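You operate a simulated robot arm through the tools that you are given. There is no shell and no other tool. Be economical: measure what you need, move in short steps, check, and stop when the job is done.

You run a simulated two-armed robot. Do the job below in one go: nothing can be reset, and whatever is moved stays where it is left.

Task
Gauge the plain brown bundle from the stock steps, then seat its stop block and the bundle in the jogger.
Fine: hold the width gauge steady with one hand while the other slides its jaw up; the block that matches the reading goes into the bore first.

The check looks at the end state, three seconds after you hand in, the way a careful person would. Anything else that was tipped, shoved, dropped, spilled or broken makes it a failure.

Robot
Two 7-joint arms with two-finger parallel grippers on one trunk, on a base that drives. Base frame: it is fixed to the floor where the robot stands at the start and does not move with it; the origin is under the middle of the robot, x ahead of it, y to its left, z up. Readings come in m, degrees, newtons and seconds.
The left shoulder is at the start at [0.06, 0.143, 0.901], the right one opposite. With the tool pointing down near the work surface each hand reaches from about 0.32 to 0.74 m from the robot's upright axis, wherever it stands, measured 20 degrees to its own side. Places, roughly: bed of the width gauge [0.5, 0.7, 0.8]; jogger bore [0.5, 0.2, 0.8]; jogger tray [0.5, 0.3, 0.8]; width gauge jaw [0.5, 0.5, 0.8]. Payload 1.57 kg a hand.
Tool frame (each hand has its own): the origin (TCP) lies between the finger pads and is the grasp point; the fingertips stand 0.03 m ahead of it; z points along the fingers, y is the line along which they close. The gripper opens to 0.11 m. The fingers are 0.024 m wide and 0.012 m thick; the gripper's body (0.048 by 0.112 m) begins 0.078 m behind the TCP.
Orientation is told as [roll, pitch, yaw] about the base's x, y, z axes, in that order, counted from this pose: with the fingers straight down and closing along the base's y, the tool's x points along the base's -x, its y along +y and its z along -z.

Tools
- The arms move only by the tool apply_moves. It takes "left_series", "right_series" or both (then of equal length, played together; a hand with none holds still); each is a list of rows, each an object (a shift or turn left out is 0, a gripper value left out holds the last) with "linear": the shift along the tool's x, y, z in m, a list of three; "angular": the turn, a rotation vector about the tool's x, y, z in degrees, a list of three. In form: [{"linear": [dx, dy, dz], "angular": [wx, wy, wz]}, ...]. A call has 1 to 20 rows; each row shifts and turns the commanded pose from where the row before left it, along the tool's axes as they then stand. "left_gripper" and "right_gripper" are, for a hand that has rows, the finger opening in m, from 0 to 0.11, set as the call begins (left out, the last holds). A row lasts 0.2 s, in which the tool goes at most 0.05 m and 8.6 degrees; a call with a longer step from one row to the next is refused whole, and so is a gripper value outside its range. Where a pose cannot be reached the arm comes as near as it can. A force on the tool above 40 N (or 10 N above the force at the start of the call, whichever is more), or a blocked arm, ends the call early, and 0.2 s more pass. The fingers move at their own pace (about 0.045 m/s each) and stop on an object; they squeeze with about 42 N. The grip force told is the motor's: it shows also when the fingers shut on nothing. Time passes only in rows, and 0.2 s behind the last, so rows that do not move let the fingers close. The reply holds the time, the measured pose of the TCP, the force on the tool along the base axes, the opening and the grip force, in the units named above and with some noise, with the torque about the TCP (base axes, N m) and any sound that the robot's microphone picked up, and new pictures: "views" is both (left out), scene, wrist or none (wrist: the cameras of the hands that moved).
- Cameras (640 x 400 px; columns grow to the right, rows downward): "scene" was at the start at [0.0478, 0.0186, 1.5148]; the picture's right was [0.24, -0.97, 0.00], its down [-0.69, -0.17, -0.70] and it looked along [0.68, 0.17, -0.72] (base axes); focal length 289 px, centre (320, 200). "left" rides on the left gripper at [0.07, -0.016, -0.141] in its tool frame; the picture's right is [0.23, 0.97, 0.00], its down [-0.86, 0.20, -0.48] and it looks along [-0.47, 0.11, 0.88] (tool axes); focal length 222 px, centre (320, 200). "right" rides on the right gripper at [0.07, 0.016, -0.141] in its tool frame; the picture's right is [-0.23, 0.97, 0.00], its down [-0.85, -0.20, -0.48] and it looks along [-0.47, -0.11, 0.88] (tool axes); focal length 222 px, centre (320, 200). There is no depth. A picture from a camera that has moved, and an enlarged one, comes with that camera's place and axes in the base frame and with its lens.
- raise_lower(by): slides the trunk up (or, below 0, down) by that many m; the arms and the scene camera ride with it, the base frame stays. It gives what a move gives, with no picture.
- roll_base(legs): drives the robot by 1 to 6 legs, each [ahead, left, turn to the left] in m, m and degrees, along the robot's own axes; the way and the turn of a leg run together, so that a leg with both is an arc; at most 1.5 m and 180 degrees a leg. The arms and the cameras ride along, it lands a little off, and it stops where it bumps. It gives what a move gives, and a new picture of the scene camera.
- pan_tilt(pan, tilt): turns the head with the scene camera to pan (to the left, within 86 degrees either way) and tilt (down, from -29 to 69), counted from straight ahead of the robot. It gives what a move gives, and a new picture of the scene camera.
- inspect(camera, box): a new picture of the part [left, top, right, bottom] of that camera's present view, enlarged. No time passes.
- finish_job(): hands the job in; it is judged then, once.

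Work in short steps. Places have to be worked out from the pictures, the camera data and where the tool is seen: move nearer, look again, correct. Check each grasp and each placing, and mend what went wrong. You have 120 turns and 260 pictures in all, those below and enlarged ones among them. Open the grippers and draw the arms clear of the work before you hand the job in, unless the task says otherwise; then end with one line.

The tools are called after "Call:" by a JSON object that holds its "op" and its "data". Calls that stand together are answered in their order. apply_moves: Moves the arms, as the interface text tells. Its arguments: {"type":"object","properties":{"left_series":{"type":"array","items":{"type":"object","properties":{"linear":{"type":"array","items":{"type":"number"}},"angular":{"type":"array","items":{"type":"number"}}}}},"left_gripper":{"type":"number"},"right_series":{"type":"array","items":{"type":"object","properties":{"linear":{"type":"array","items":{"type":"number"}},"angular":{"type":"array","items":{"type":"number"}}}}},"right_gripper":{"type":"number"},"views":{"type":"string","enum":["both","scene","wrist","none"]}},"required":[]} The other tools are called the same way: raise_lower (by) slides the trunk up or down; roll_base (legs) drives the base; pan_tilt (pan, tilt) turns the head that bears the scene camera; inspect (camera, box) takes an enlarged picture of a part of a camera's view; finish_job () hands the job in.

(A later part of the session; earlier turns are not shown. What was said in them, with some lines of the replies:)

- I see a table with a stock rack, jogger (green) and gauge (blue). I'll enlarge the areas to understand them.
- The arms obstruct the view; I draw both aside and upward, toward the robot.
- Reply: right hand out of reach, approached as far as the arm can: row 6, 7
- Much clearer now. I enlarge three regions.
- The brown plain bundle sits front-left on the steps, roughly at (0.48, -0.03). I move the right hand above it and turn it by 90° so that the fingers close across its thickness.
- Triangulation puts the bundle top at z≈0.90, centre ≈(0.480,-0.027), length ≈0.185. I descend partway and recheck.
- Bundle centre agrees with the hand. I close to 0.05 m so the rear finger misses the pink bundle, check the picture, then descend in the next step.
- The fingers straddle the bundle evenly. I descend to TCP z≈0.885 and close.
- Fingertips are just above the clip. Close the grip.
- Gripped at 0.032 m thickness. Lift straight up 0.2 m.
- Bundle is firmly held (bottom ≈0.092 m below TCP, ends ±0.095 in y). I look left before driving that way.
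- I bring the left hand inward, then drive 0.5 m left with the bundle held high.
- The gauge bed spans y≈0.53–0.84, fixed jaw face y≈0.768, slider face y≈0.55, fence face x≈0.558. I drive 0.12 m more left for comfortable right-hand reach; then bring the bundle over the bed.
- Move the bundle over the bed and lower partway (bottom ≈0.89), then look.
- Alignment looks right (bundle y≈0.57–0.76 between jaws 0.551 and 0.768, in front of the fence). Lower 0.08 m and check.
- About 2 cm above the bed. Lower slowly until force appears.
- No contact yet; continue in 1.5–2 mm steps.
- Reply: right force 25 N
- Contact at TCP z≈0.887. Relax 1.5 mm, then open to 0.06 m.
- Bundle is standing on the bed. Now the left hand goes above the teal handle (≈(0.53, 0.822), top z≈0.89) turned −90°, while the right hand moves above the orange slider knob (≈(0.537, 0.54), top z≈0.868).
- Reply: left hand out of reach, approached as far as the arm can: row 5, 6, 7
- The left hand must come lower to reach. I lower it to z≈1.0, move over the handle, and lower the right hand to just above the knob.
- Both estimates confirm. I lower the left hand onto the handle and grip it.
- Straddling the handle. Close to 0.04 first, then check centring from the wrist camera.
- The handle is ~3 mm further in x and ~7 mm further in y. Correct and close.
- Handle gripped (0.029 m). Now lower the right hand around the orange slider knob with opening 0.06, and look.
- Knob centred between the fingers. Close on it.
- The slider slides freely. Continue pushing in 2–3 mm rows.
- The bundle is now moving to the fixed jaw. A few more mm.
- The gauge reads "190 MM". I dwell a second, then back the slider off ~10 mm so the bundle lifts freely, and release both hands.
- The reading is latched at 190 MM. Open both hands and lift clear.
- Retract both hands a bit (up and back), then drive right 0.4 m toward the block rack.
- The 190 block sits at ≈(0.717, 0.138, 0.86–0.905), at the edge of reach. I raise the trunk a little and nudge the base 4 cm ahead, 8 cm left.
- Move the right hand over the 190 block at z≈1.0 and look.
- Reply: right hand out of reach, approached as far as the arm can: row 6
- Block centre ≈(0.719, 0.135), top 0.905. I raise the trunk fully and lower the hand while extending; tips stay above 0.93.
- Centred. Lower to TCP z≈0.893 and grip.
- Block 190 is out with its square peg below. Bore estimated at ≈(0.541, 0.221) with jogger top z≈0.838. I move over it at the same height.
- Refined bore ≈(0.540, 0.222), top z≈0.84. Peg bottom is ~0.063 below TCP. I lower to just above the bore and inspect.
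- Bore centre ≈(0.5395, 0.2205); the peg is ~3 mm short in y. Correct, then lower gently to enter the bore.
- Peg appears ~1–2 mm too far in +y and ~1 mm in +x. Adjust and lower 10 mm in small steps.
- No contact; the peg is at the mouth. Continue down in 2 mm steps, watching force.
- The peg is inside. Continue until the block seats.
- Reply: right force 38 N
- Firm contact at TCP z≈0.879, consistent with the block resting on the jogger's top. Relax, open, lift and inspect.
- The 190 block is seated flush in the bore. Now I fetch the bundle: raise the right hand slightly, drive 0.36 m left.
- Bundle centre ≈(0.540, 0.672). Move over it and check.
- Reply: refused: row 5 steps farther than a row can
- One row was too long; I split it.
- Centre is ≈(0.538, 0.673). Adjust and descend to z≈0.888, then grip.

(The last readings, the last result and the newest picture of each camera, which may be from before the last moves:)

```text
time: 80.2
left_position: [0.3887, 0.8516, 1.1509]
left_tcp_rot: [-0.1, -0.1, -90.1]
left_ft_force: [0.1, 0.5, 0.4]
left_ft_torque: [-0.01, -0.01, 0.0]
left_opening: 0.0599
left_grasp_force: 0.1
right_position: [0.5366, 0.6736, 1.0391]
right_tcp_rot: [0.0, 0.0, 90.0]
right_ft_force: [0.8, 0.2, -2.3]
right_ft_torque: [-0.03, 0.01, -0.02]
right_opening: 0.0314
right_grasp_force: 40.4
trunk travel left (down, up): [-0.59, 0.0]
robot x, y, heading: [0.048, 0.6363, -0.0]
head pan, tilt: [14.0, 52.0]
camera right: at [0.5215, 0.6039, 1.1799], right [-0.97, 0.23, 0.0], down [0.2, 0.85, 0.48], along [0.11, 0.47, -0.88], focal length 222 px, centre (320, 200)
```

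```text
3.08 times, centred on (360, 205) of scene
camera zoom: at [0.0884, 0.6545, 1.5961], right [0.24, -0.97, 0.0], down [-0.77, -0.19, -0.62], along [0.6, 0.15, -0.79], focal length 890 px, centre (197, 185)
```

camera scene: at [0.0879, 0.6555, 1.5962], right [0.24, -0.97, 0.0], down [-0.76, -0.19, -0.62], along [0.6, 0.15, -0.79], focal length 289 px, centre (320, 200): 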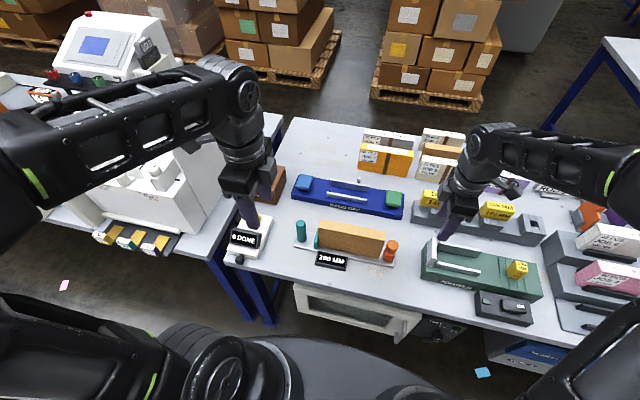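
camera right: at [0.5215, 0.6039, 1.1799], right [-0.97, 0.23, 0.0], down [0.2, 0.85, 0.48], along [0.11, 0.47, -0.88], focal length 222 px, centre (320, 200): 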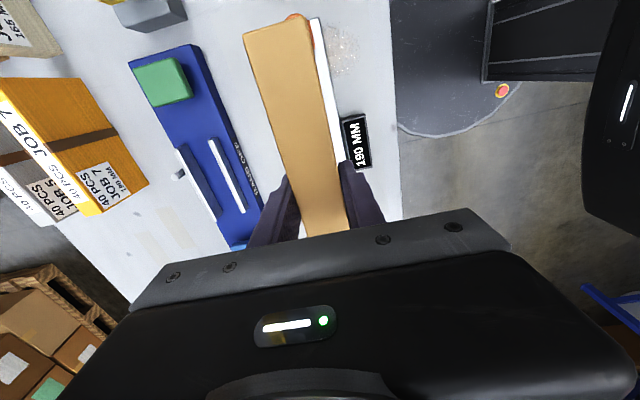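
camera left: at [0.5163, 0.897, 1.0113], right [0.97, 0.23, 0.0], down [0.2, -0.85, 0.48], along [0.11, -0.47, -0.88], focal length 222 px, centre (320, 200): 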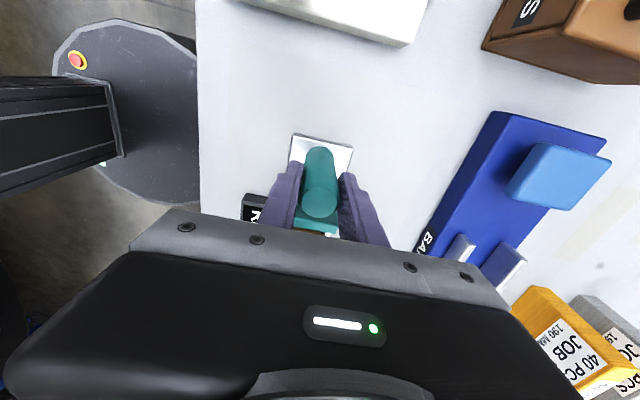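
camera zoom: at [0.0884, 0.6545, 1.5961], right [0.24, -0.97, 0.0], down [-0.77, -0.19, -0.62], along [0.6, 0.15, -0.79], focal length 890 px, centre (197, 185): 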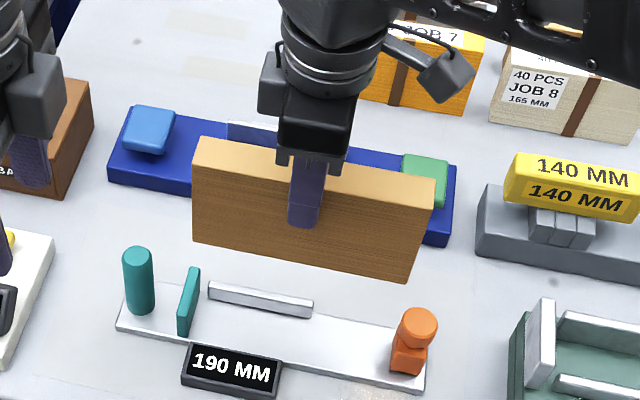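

Bundle held. Raise 4 cm more for clearance over the end plate, then drive 0.34 m right.

Call:
{"op": "apply_moves", "data": {"right_series": [{"linear": [0, 0, -0.02]}, {"linear": [0, 0, -0.02]}, {}], "views": "none"}}

Call:
{"op": "roll_base", "data": {"legs": [[0, -0.34, 0]]}}

Call:
{"op": "inspect", "data": {"camera": "scene", "box": [270, 150, 430, 270]}}

```text
time: 81.0
left_position: [0.3891, 0.8518, 1.1511]
left_tcp_rot: [-0.1, 0.0, -90.0]
left_ft_force: [0.4, -0.2, 0.5]
left_ft_torque: [0.0, 0.0, 0.03]
left_opening: 0.0601
left_grasp_force: 0.1
right_position: [0.5362, 0.6734, 1.0793]
right_tcp_rot: [0.0, 0.1, 89.8]
right_ft_force: [-0.1, -0.6, -3.1]
right_ft_torque: [0.03, 0.01, -0.01]
right_opening: 0.0319
right_grasp_force: 40.8
trunk travel left (down, up): [-0.59, 0.0]
robot x, y, heading: [0.0449, 0.6392, -0.1]
head pan, tilt: [14.0, 52.0]
```

```text
time: 83.2
left_position: [0.3889, 0.5087, 1.1523]
left_tcp_rot: [-0.1, 0.2, -90.7]
left_ft_force: [-0.8, 0.0, -0.9]
left_ft_torque: [0.03, 0.0, -0.01]
left_opening: 0.06
left_grasp_force: 0.0
right_position: [0.535, 0.3303, 1.0795]
right_tcp_rot: [0.0, -0.1, 89.2]
right_ft_force: [0.3, -0.9, -1.6]
right_ft_torque: [0.0, -0.02, -0.02]
right_opening: 0.0316
right_grasp_force: 40.4
trunk travel left (down, up): [-0.59, 0.0]
robot x, y, heading: [0.0456, 0.3, -0.9]
head pan, tilt: [14.0, 52.0]
camera scene: at [0.0861, 0.3137, 1.5962], right [0.23, -0.97, 0.0], down [-0.77, -0.18, -0.62], along [0.6, 0.14, -0.79], focal length 289 px, centre (320, 200)
```

scene: 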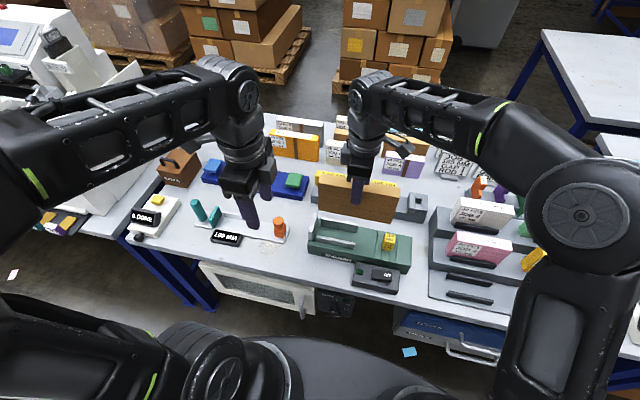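

```text
3.33 times, centred on (350, 210) of scene
camera zoom: at [0.0861, 0.3137, 1.5962], right [0.23, -0.97, 0.0], down [-0.77, -0.18, -0.62], along [0.6, 0.14, -0.79], focal length 964 px, centre (220, 167)
```

zoom: 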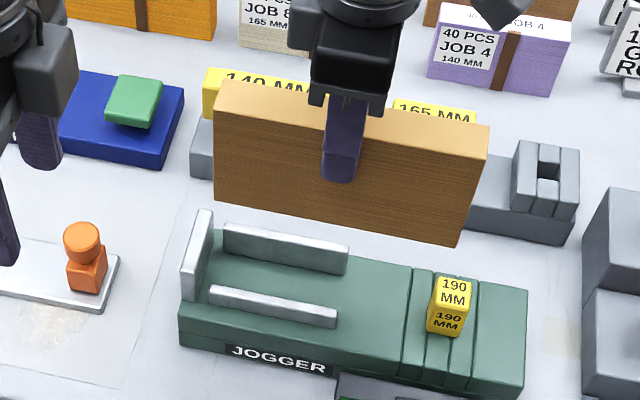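

Gap block-to-plate ≈0.203 m, so bundle centre should be ≈(0.5385, 0.334). I correct position and yaw, and lower to just above the plate top.

Call:
{"op": "apply_moves", "data": {"right_series": [{"linear": [-0.0037, -0.0035, 0], "angular": [0, 0, -0.8]}, {"linear": [0, 0, 0.025]}, {"linear": [0, 0, 0.025]}, {}, {}], "views": "wrist"}}

Call:
{"op": "inspect", "data": {"camera": "scene", "box": [300, 180, 420, 270]}}

Call:
{"op": "inspect", "data": {"camera": "left", "box": [240, 60, 540, 260]}}

```text
time: 84.4
left_position: [0.3894, 0.5106, 1.1505]
left_tcp_rot: [0.0, 0.0, -90.7]
left_ft_force: [0.4, 0.6, 0.7]
left_ft_torque: [0.02, -0.04, -0.02]
left_opening: 0.0599
left_grasp_force: 0.1
right_position: [0.5381, 0.3328, 1.0293]
right_tcp_rot: [0.0, 0.0, 90.1]
right_ft_force: [0.3, 0.9, -1.5]
right_ft_torque: [-0.01, 0.02, 0.02]
right_opening: 0.0318
right_grasp_force: 40.0
trunk travel left (down, up): [-0.59, 0.0]
robot x, y, heading: [0.043, 0.2959, -0.6]
head pan, tilt: [14.0, 52.0]
camera right: at [0.5233, 0.2636, 1.1686], right [-0.97, 0.23, 0.0], down [0.2, 0.86, 0.48], along [0.11, 0.47, -0.88], focal length 222 px, centre (320, 200)
```

right: 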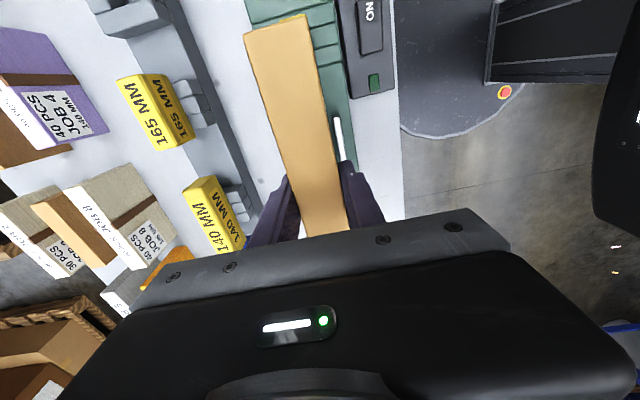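

```text
4.44 times, centred on (360, 225) of scene
camera zoom: at [0.0862, 0.3149, 1.5962], right [0.23, -0.97, 0.0], down [-0.77, -0.18, -0.62], along [0.6, 0.14, -0.79], focal length 1285 px, centre (142, 89)
```

zoom: 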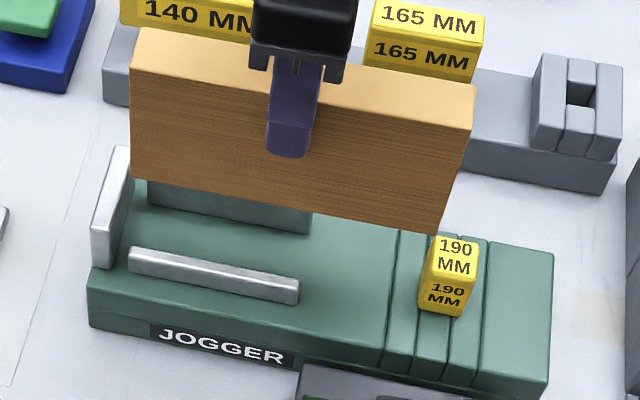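

```text
2.00 times, centred on (390, 160) of left
camera zoom: at [0.3728, 0.5782, 1.2914], right [0.98, 0.22, 0.0], down [0.19, -0.86, 0.48], along [0.1, -0.47, -0.88], focal length 444 px, centre (180, 280)
```

zoom: 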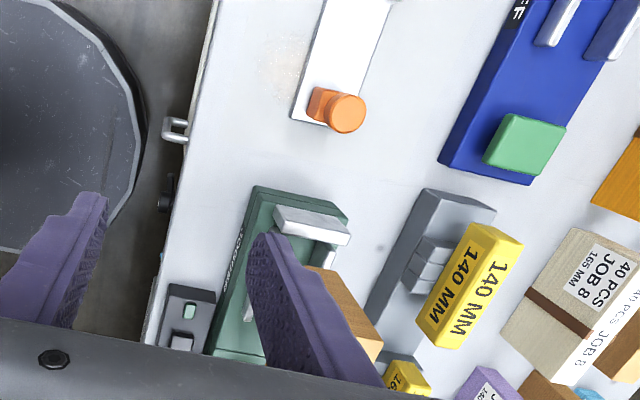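

Bundle spans y≈0.237–0.4245, gap 0.2315–0.435; shift +2.5 mm in y and lower.

Call:
{"op": "apply_moves", "data": {"right_series": [{"linear": [-0.0025, 0, 0]}, {"linear": [0, 0, 0.01]}, {"linear": [0, 0, 0.01]}, {"linear": [0, 0, 0.01]}, {"linear": [0, 0, 0.01]}, {}], "views": "none"}}

Call:
{"op": "inspect", "data": {"camera": "scene", "box": [300, 180, 420, 270]}}

Call:
{"op": "inspect", "data": {"camera": "right", "box": [220, 0, 420, 225]}}

```text
time: 85.8
left_position: [0.389, 0.5088, 1.1522]
left_tcp_rot: [0.0, 0.0, -90.7]
left_ft_force: [-0.5, -0.6, -0.5]
left_ft_torque: [-0.03, 0.0, 0.03]
left_opening: 0.0599
left_grasp_force: 0.1
right_position: [0.5367, 0.3373, 0.9881]
right_tcp_rot: [0.0, 0.0, 90.1]
right_ft_force: [-0.2, -0.3, -2.3]
right_ft_torque: [-0.01, 0.01, 0.02]
right_opening: 0.0316
right_grasp_force: 39.7
trunk travel left (down, up): [-0.59, 0.0]
robot x, y, heading: [0.0429, 0.2965, -0.9]
head pan, tilt: [14.0, 52.0]
```

```text
4.44 times, centred on (360, 225) of scene
camera zoom: at [0.086, 0.3148, 1.5962], right [0.23, -0.97, 0.0], down [-0.77, -0.18, -0.62], along [0.6, 0.14, -0.79], focal length 1285 px, centre (142, 89)
```

zoom: 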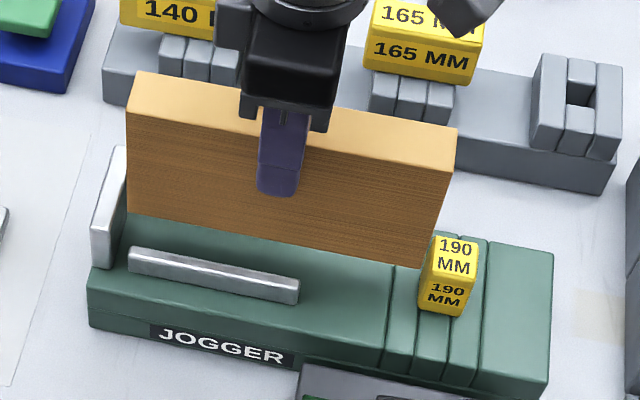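

```text
1.78 times, centred on (320, 112) of right
camera zoom: at [0.5227, 0.2658, 1.1285], right [-0.97, 0.23, 0.0], down [0.2, 0.86, 0.48], along [0.11, 0.47, -0.88], focal length 395 px, centre (320, 356)
```

zoom: 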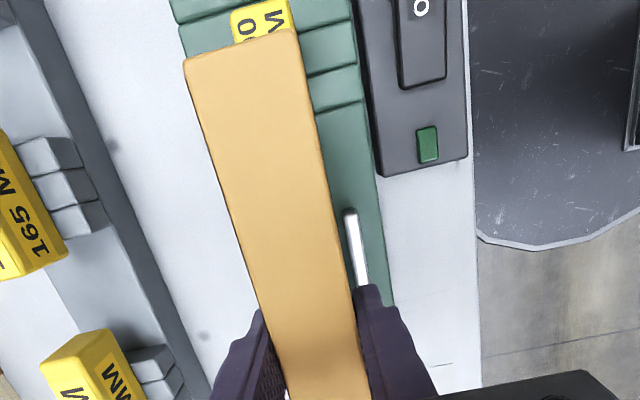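

Clearances ≈8 mm at each end. Continue down, slowing near contact.

Call:
{"op": "apply_moves", "data": {"right_series": [{"linear": [0, -0.001, 0.01]}, {"linear": [0, 0, 0.01]}, {"linear": [0, 0, 0.01]}, {"linear": [0, 0, 0.006]}, {}], "views": "none"}}

Call:
{"op": "inspect", "data": {"camera": "scene", "box": [300, 180, 420, 270]}}

Call:
{"op": "inspect", "data": {"camera": "right", "box": [220, 0, 420, 225]}}

```text
time: 87.0
left_position: [0.389, 0.5087, 1.151]
left_tcp_rot: [0.0, 0.0, -90.7]
left_ft_force: [0.3, 0.0, 0.0]
left_ft_torque: [0.0, 0.01, 0.0]
left_opening: 0.0602
left_grasp_force: 0.2
right_position: [0.5395, 0.337, 0.9519]
right_tcp_rot: [0.0, 0.1, 90.1]
right_ft_force: [0.8, -0.1, -1.6]
right_ft_torque: [0.0, 0.01, 0.02]
right_opening: 0.0316
right_grasp_force: 39.7
trunk travel left (down, up): [-0.59, 0.0]
robot x, y, heading: [0.0461, 0.3011, -0.9]
head pan, tilt: [14.0, 52.0]
```

```text
4.44 times, centred on (360, 225) of scene
camera zoom: at [0.0861, 0.3148, 1.5962], right [0.23, -0.97, 0.0], down [-0.77, -0.18, -0.62], along [0.6, 0.14, -0.79], focal length 1285 px, centre (142, 89)
```

zoom: 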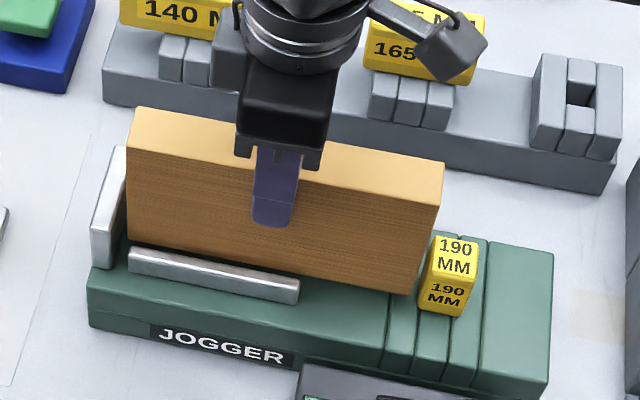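

```text
1.78 times, centred on (320, 112) of right
camera zoom: at [0.5244, 0.2665, 1.0915], right [-0.97, 0.23, 0.0], down [0.2, 0.86, 0.48], along [0.11, 0.47, -0.88], focal length 395 px, centre (320, 356)
```

zoom: 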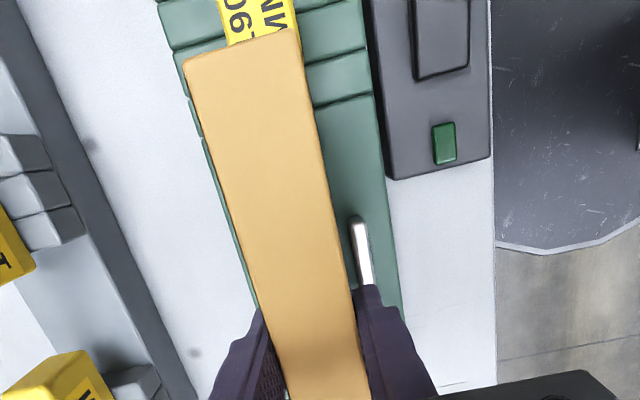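

Between the rails and clear at both ends. Final descent in small steps until contact.

Call:
{"op": "apply_moves", "data": {"right_series": [{"linear": [0, 0, 0.003]}, {"linear": [0, 0, 0.003]}, {"linear": [0, 0, 0.002]}, {}], "views": "none"}}

Call:
{"op": "apply_moves", "data": {"right_series": [{"linear": [0, 0, 0.002]}, {"linear": [0, 0, 0.0015]}, {}], "views": "none"}}

```text
time: 88.0
left_position: [0.3878, 0.5101, 1.1513]
left_tcp_rot: [0.1, 0.0, -90.7]
left_ft_force: [-0.5, 0.1, -0.3]
left_ft_torque: [0.01, -0.03, -0.01]
left_opening: 0.0602
left_grasp_force: 0.1
right_position: [0.5406, 0.3368, 0.945]
right_tcp_rot: [0.0, 0.0, 90.2]
right_ft_force: [-0.8, 0.0, -2.1]
right_ft_torque: [0.01, 0.01, -0.01]
right_opening: 0.0316
right_grasp_force: 40.0
trunk travel left (down, up): [-0.59, 0.0]
robot x, y, heading: [0.0411, 0.2971, -0.6]
head pan, tilt: [14.0, 52.0]
```

```text
time: 88.8
left_position: [0.3884, 0.5092, 1.1517]
left_tcp_rot: [0.0, 0.0, -90.7]
left_ft_force: [0.7, 0.2, 0.0]
left_ft_torque: [-0.02, -0.03, 0.0]
left_opening: 0.06
left_grasp_force: 0.0
right_position: [0.539, 0.3369, 0.9411]
right_tcp_rot: [0.1, 0.0, 90.2]
right_ft_force: [-0.1, 0.0, -1.8]
right_ft_torque: [0.02, 0.04, -0.02]
right_opening: 0.0317
right_grasp_force: 40.2
trunk travel left (down, up): [-0.59, 0.0]
robot x, y, heading: [0.0426, 0.295, -0.6]
head pan, tilt: [14.0, 52.0]
```

Call:
{"op": "apply_moves", "data": {"right_series": [{"linear": [0, 0, 0.002]}, {"linear": [0, 0, 0.001]}, {}], "views": "none"}}

Call:
{"op": "inspect", "data": {"camera": "scene", "box": [300, 180, 420, 270]}}

```text
time: 89.6
left_position: [0.3904, 0.5089, 1.1513]
left_tcp_rot: [0.0, 0.0, -90.7]
left_ft_force: [0.3, -0.1, -0.3]
left_ft_torque: [0.0, 0.02, 0.01]
left_opening: 0.0599
left_grasp_force: 0.1
right_position: [0.539, 0.3372, 0.9384]
right_tcp_rot: [0.0, 0.0, 90.1]
right_ft_force: [0.1, 0.6, -2.2]
right_ft_torque: [-0.03, 0.02, -0.02]
right_opening: 0.0315
right_grasp_force: 40.8
trunk travel left (down, up): [-0.59, 0.0]
robot x, y, heading: [0.0438, 0.2996, -0.7]
head pan, tilt: [14.0, 52.0]
```

```text
4.44 times, centred on (360, 225) of scene
camera zoom: at [0.0861, 0.3148, 1.5962], right [0.23, -0.97, 0.0], down [-0.77, -0.18, -0.62], along [0.6, 0.14, -0.79], focal length 1285 px, centre (142, 89)
```

zoom: 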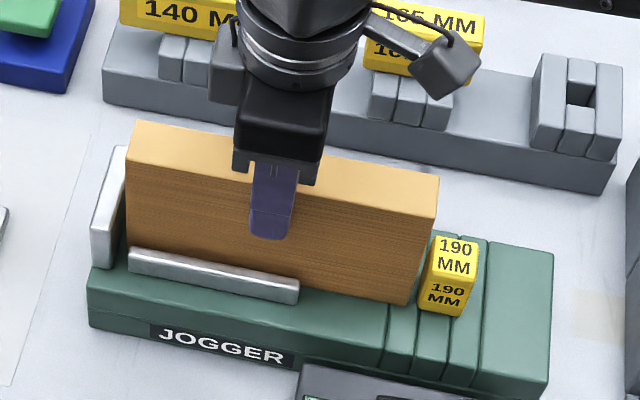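

Not yet touching; continue.

Call:
{"op": "apply_moves", "data": {"right_series": [{"linear": [0, 0, 0.002]}, {"linear": [0, 0, 0.001]}, {}], "views": "none"}}

Call:
{"op": "apply_moves", "data": {"right_series": [{"linear": [0, 0, 0.002]}, {"linear": [0, 0, 0.001]}, {}], "views": "none"}}

```text
time: 90.4
left_position: [0.3864, 0.5093, 1.1513]
left_tcp_rot: [0.1, -0.1, -90.6]
left_ft_force: [0.4, 0.3, -0.1]
left_ft_torque: [0.02, 0.0, 0.01]
left_opening: 0.06
left_grasp_force: 0.1
right_position: [0.5384, 0.337, 0.9375]
right_tcp_rot: [-0.3, -0.2, 90.1]
right_ft_force: [0.2, 2.5, 20.6]
right_ft_torque: [-1.16, 0.31, 0.02]
right_opening: 0.0316
right_grasp_force: 40.2
trunk travel left (down, up): [-0.59, 0.0]
robot x, y, heading: [0.0435, 0.3005, -0.9]
head pan, tilt: [14.0, 52.0]
```

```text
time: 90.9
left_position: [0.3879, 0.5087, 1.1517]
left_tcp_rot: [-0.1, -0.1, -90.8]
left_ft_force: [0.2, 0.4, -0.1]
left_ft_torque: [0.01, 0.0, -0.01]
left_opening: 0.0598
left_grasp_force: 0.0
right_position: [0.5399, 0.3378, 0.938]
right_tcp_rot: [-0.3, -0.3, 90.1]
right_ft_force: [-7.1, -3.0, 18.5]
right_ft_torque: [-0.67, 0.95, -0.03]
right_opening: 0.0319
right_grasp_force: 39.8
trunk travel left (down, up): [-0.59, 0.0]
robot x, y, heading: [0.0437, 0.3004, -0.6]
head pan, tilt: [14.0, 52.0]
stopped in row 2 (right hand): the force on the tool passed its limit at 42 N (the readings are from after the stop); the commanded pose is now the measured one
```

Seated on the tray (contact at 0.9375). Relax, open and lift.

Call:
{"op": "apply_moves", "data": {"right_series": [{"linear": [0, 0, -0.001]}, {}], "right_gripper": 0.0, "views": "none"}}

Call:
{"op": "apply_moves", "data": {"right_series": [{}, {}, {}, {}, {"linear": [0, 0, -0.02]}, {"linear": [0, 0, -0.03]}, {"linear": [0, 0, -0.04]}, {}], "right_gripper": 0.055, "views": "wrist"}}

Call:
{"op": "inspect", "data": {"camera": "scene", "box": [300, 180, 420, 270]}}

```text
time: 91.5
left_position: [0.3871, 0.5084, 1.1515]
left_tcp_rot: [0.0, 0.1, -90.7]
left_ft_force: [0.1, -0.4, -0.3]
left_ft_torque: [-0.01, -0.01, 0.01]
left_opening: 0.06
left_grasp_force: 0.1
right_position: [0.5394, 0.3372, 0.9368]
right_tcp_rot: [-0.4, -0.3, 90.1]
right_ft_force: [-6.8, -3.8, 17.8]
right_ft_torque: [-0.14, 0.91, 0.03]
right_opening: 0.0317
right_grasp_force: 40.7
trunk travel left (down, up): [-0.59, 0.0]
robot x, y, heading: [0.0459, 0.2989, -0.8]
head pan, tilt: [14.0, 52.0]
```

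```text
time: 93.3
left_position: [0.3887, 0.5091, 1.1503]
left_tcp_rot: [0.0, 0.0, -90.7]
left_ft_force: [0.3, 0.6, -0.2]
left_ft_torque: [-0.01, 0.02, 0.01]
left_opening: 0.0598
left_grasp_force: 0.1
right_position: [0.5385, 0.3382, 1.0258]
right_tcp_rot: [-0.3, -0.3, 90.2]
right_ft_force: [-0.4, -0.2, 0.1]
right_ft_torque: [-0.01, 0.0, -0.01]
right_opening: 0.055
right_grasp_force: 0.0
trunk travel left (down, up): [-0.59, 0.0]
robot x, y, heading: [0.0462, 0.298, -0.6]
head pan, tilt: [14.0, 52.0]
camera right: at [0.5232, 0.267, 1.1659], right [-0.97, 0.22, 0.0], down [0.19, 0.85, 0.48], along [0.11, 0.47, -0.88], focal length 222 px, centre (320, 200)
```

right: 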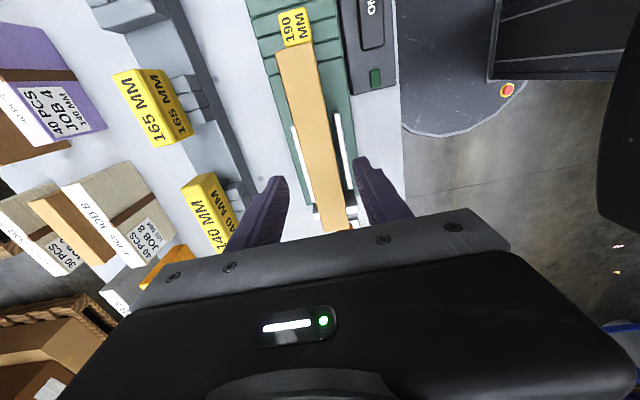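

```text
4.44 times, centred on (360, 225) of scene
camera zoom: at [0.0863, 0.3149, 1.5961], right [0.23, -0.97, 0.0], down [-0.77, -0.18, -0.62], along [0.6, 0.14, -0.79], focal length 1285 px, centre (142, 89)
```

zoom: 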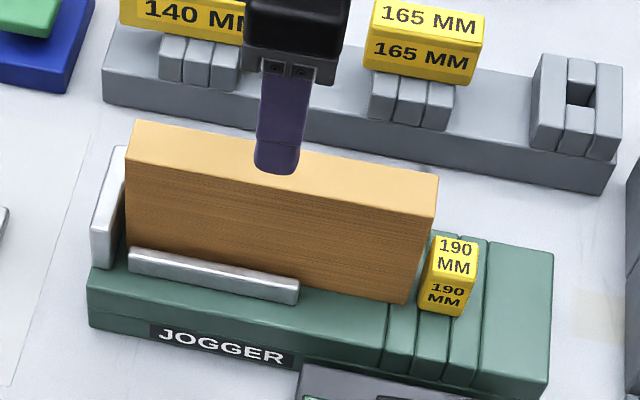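

The bundle stands upright on the tray between plate and block. I draw both arms clear and take a final look.

Call:
{"op": "apply_moves", "data": {"right_series": [{"linear": [0, 0, -0.03]}, {"linear": [0, 0, -0.03]}, {"linear": [0.03, 0.03, 0]}, {"linear": [0.03, 0.03, 0]}, {"linear": [0.03, 0.03, 0]}, {"linear": [0.03, 0.03, 0]}, {}], "left_series": [{"linear": [0, -0.03, 0]}, {"linear": [0, -0.03, 0]}, {}, {}, {}, {}, {}], "views": "scene"}}

Call:
{"op": "inspect", "data": {"camera": "scene", "box": [300, 180, 420, 270]}}

Call:
{"op": "inspect", "data": {"camera": "right", "box": [160, 60, 480, 260]}}

```text
time: 94.9
left_position: [0.3272, 0.5086, 1.1507]
left_tcp_rot: [0.0, 0.0, -90.7]
left_ft_force: [0.7, 0.0, 0.5]
left_ft_torque: [-0.02, 0.04, 0.04]
left_opening: 0.0602
left_grasp_force: 0.0
right_position: [0.4221, 0.2164, 1.085]
right_tcp_rot: [-0.3, -0.2, 90.2]
right_ft_force: [-0.2, 0.3, 0.9]
right_ft_torque: [-0.01, 0.0, 0.02]
right_opening: 0.0549
right_grasp_force: 0.0
trunk travel left (down, up): [-0.59, 0.0]
robot x, y, heading: [0.0456, 0.2993, -0.9]
head pan, tilt: [14.0, 52.0]
camera scene: at [0.0867, 0.3152, 1.5961], right [0.23, -0.97, 0.0], down [-0.77, -0.18, -0.62], along [0.6, 0.14, -0.79], focal length 289 px, centre (320, 200)
```

scene: 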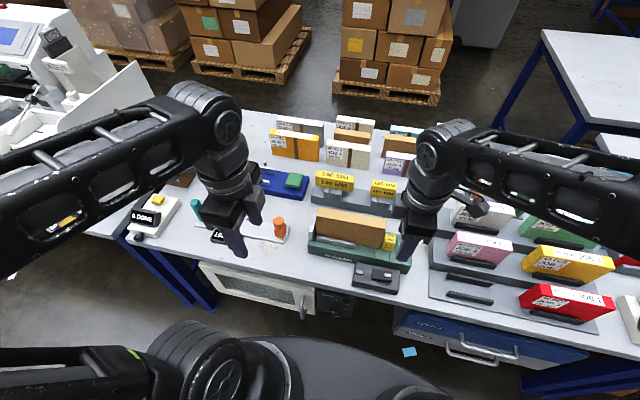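

```text
4.44 times, centred on (360, 225) of scene
camera zoom: at [0.0867, 0.3152, 1.5961], right [0.23, -0.97, 0.0], down [-0.77, -0.18, -0.62], along [0.6, 0.14, -0.79], focal length 1285 px, centre (142, 89)
```

zoom: 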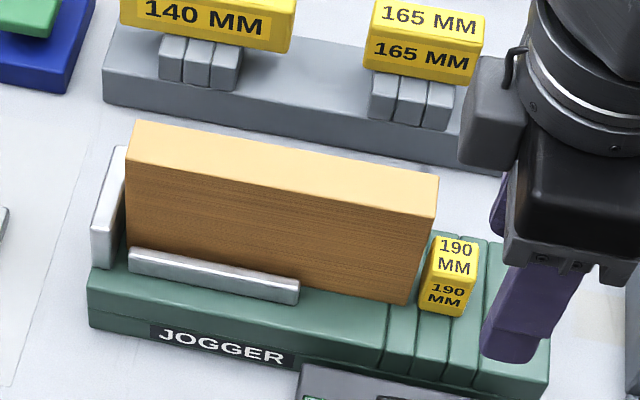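

```text
2.00 times, centred on (320, 160) of right
camera zoom: at [0.4047, 0.1456, 1.2246], right [-0.97, 0.23, 0.0], down [0.2, 0.85, 0.48], along [0.11, 0.47, -0.88], focal length 444 px, centre (320, 280)
```

zoom: 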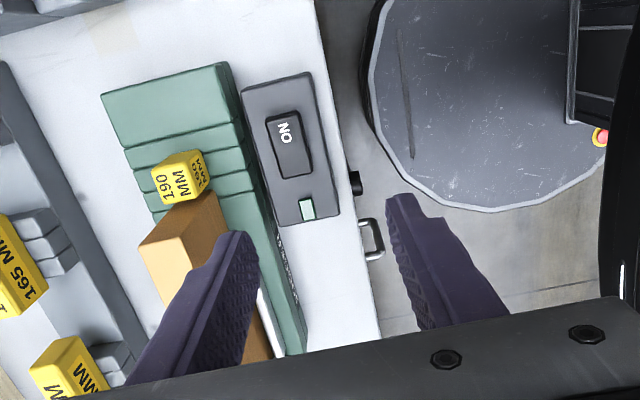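

Gauge reads 190 MM, the matching block is seated in the bore, the bundle stands in the tray, and both arms are open and clear. Handing in.

Call:
{"op": "finish_job", "data": {}}

```text
The job is handed in.
```

The plain brown bundle gauged at 190 MM. The 190 stop block went into the jogger bore first, and the bundle now stands upright in the tray, with a gap of about 4 mm to the end plate and 9 mm to the block.
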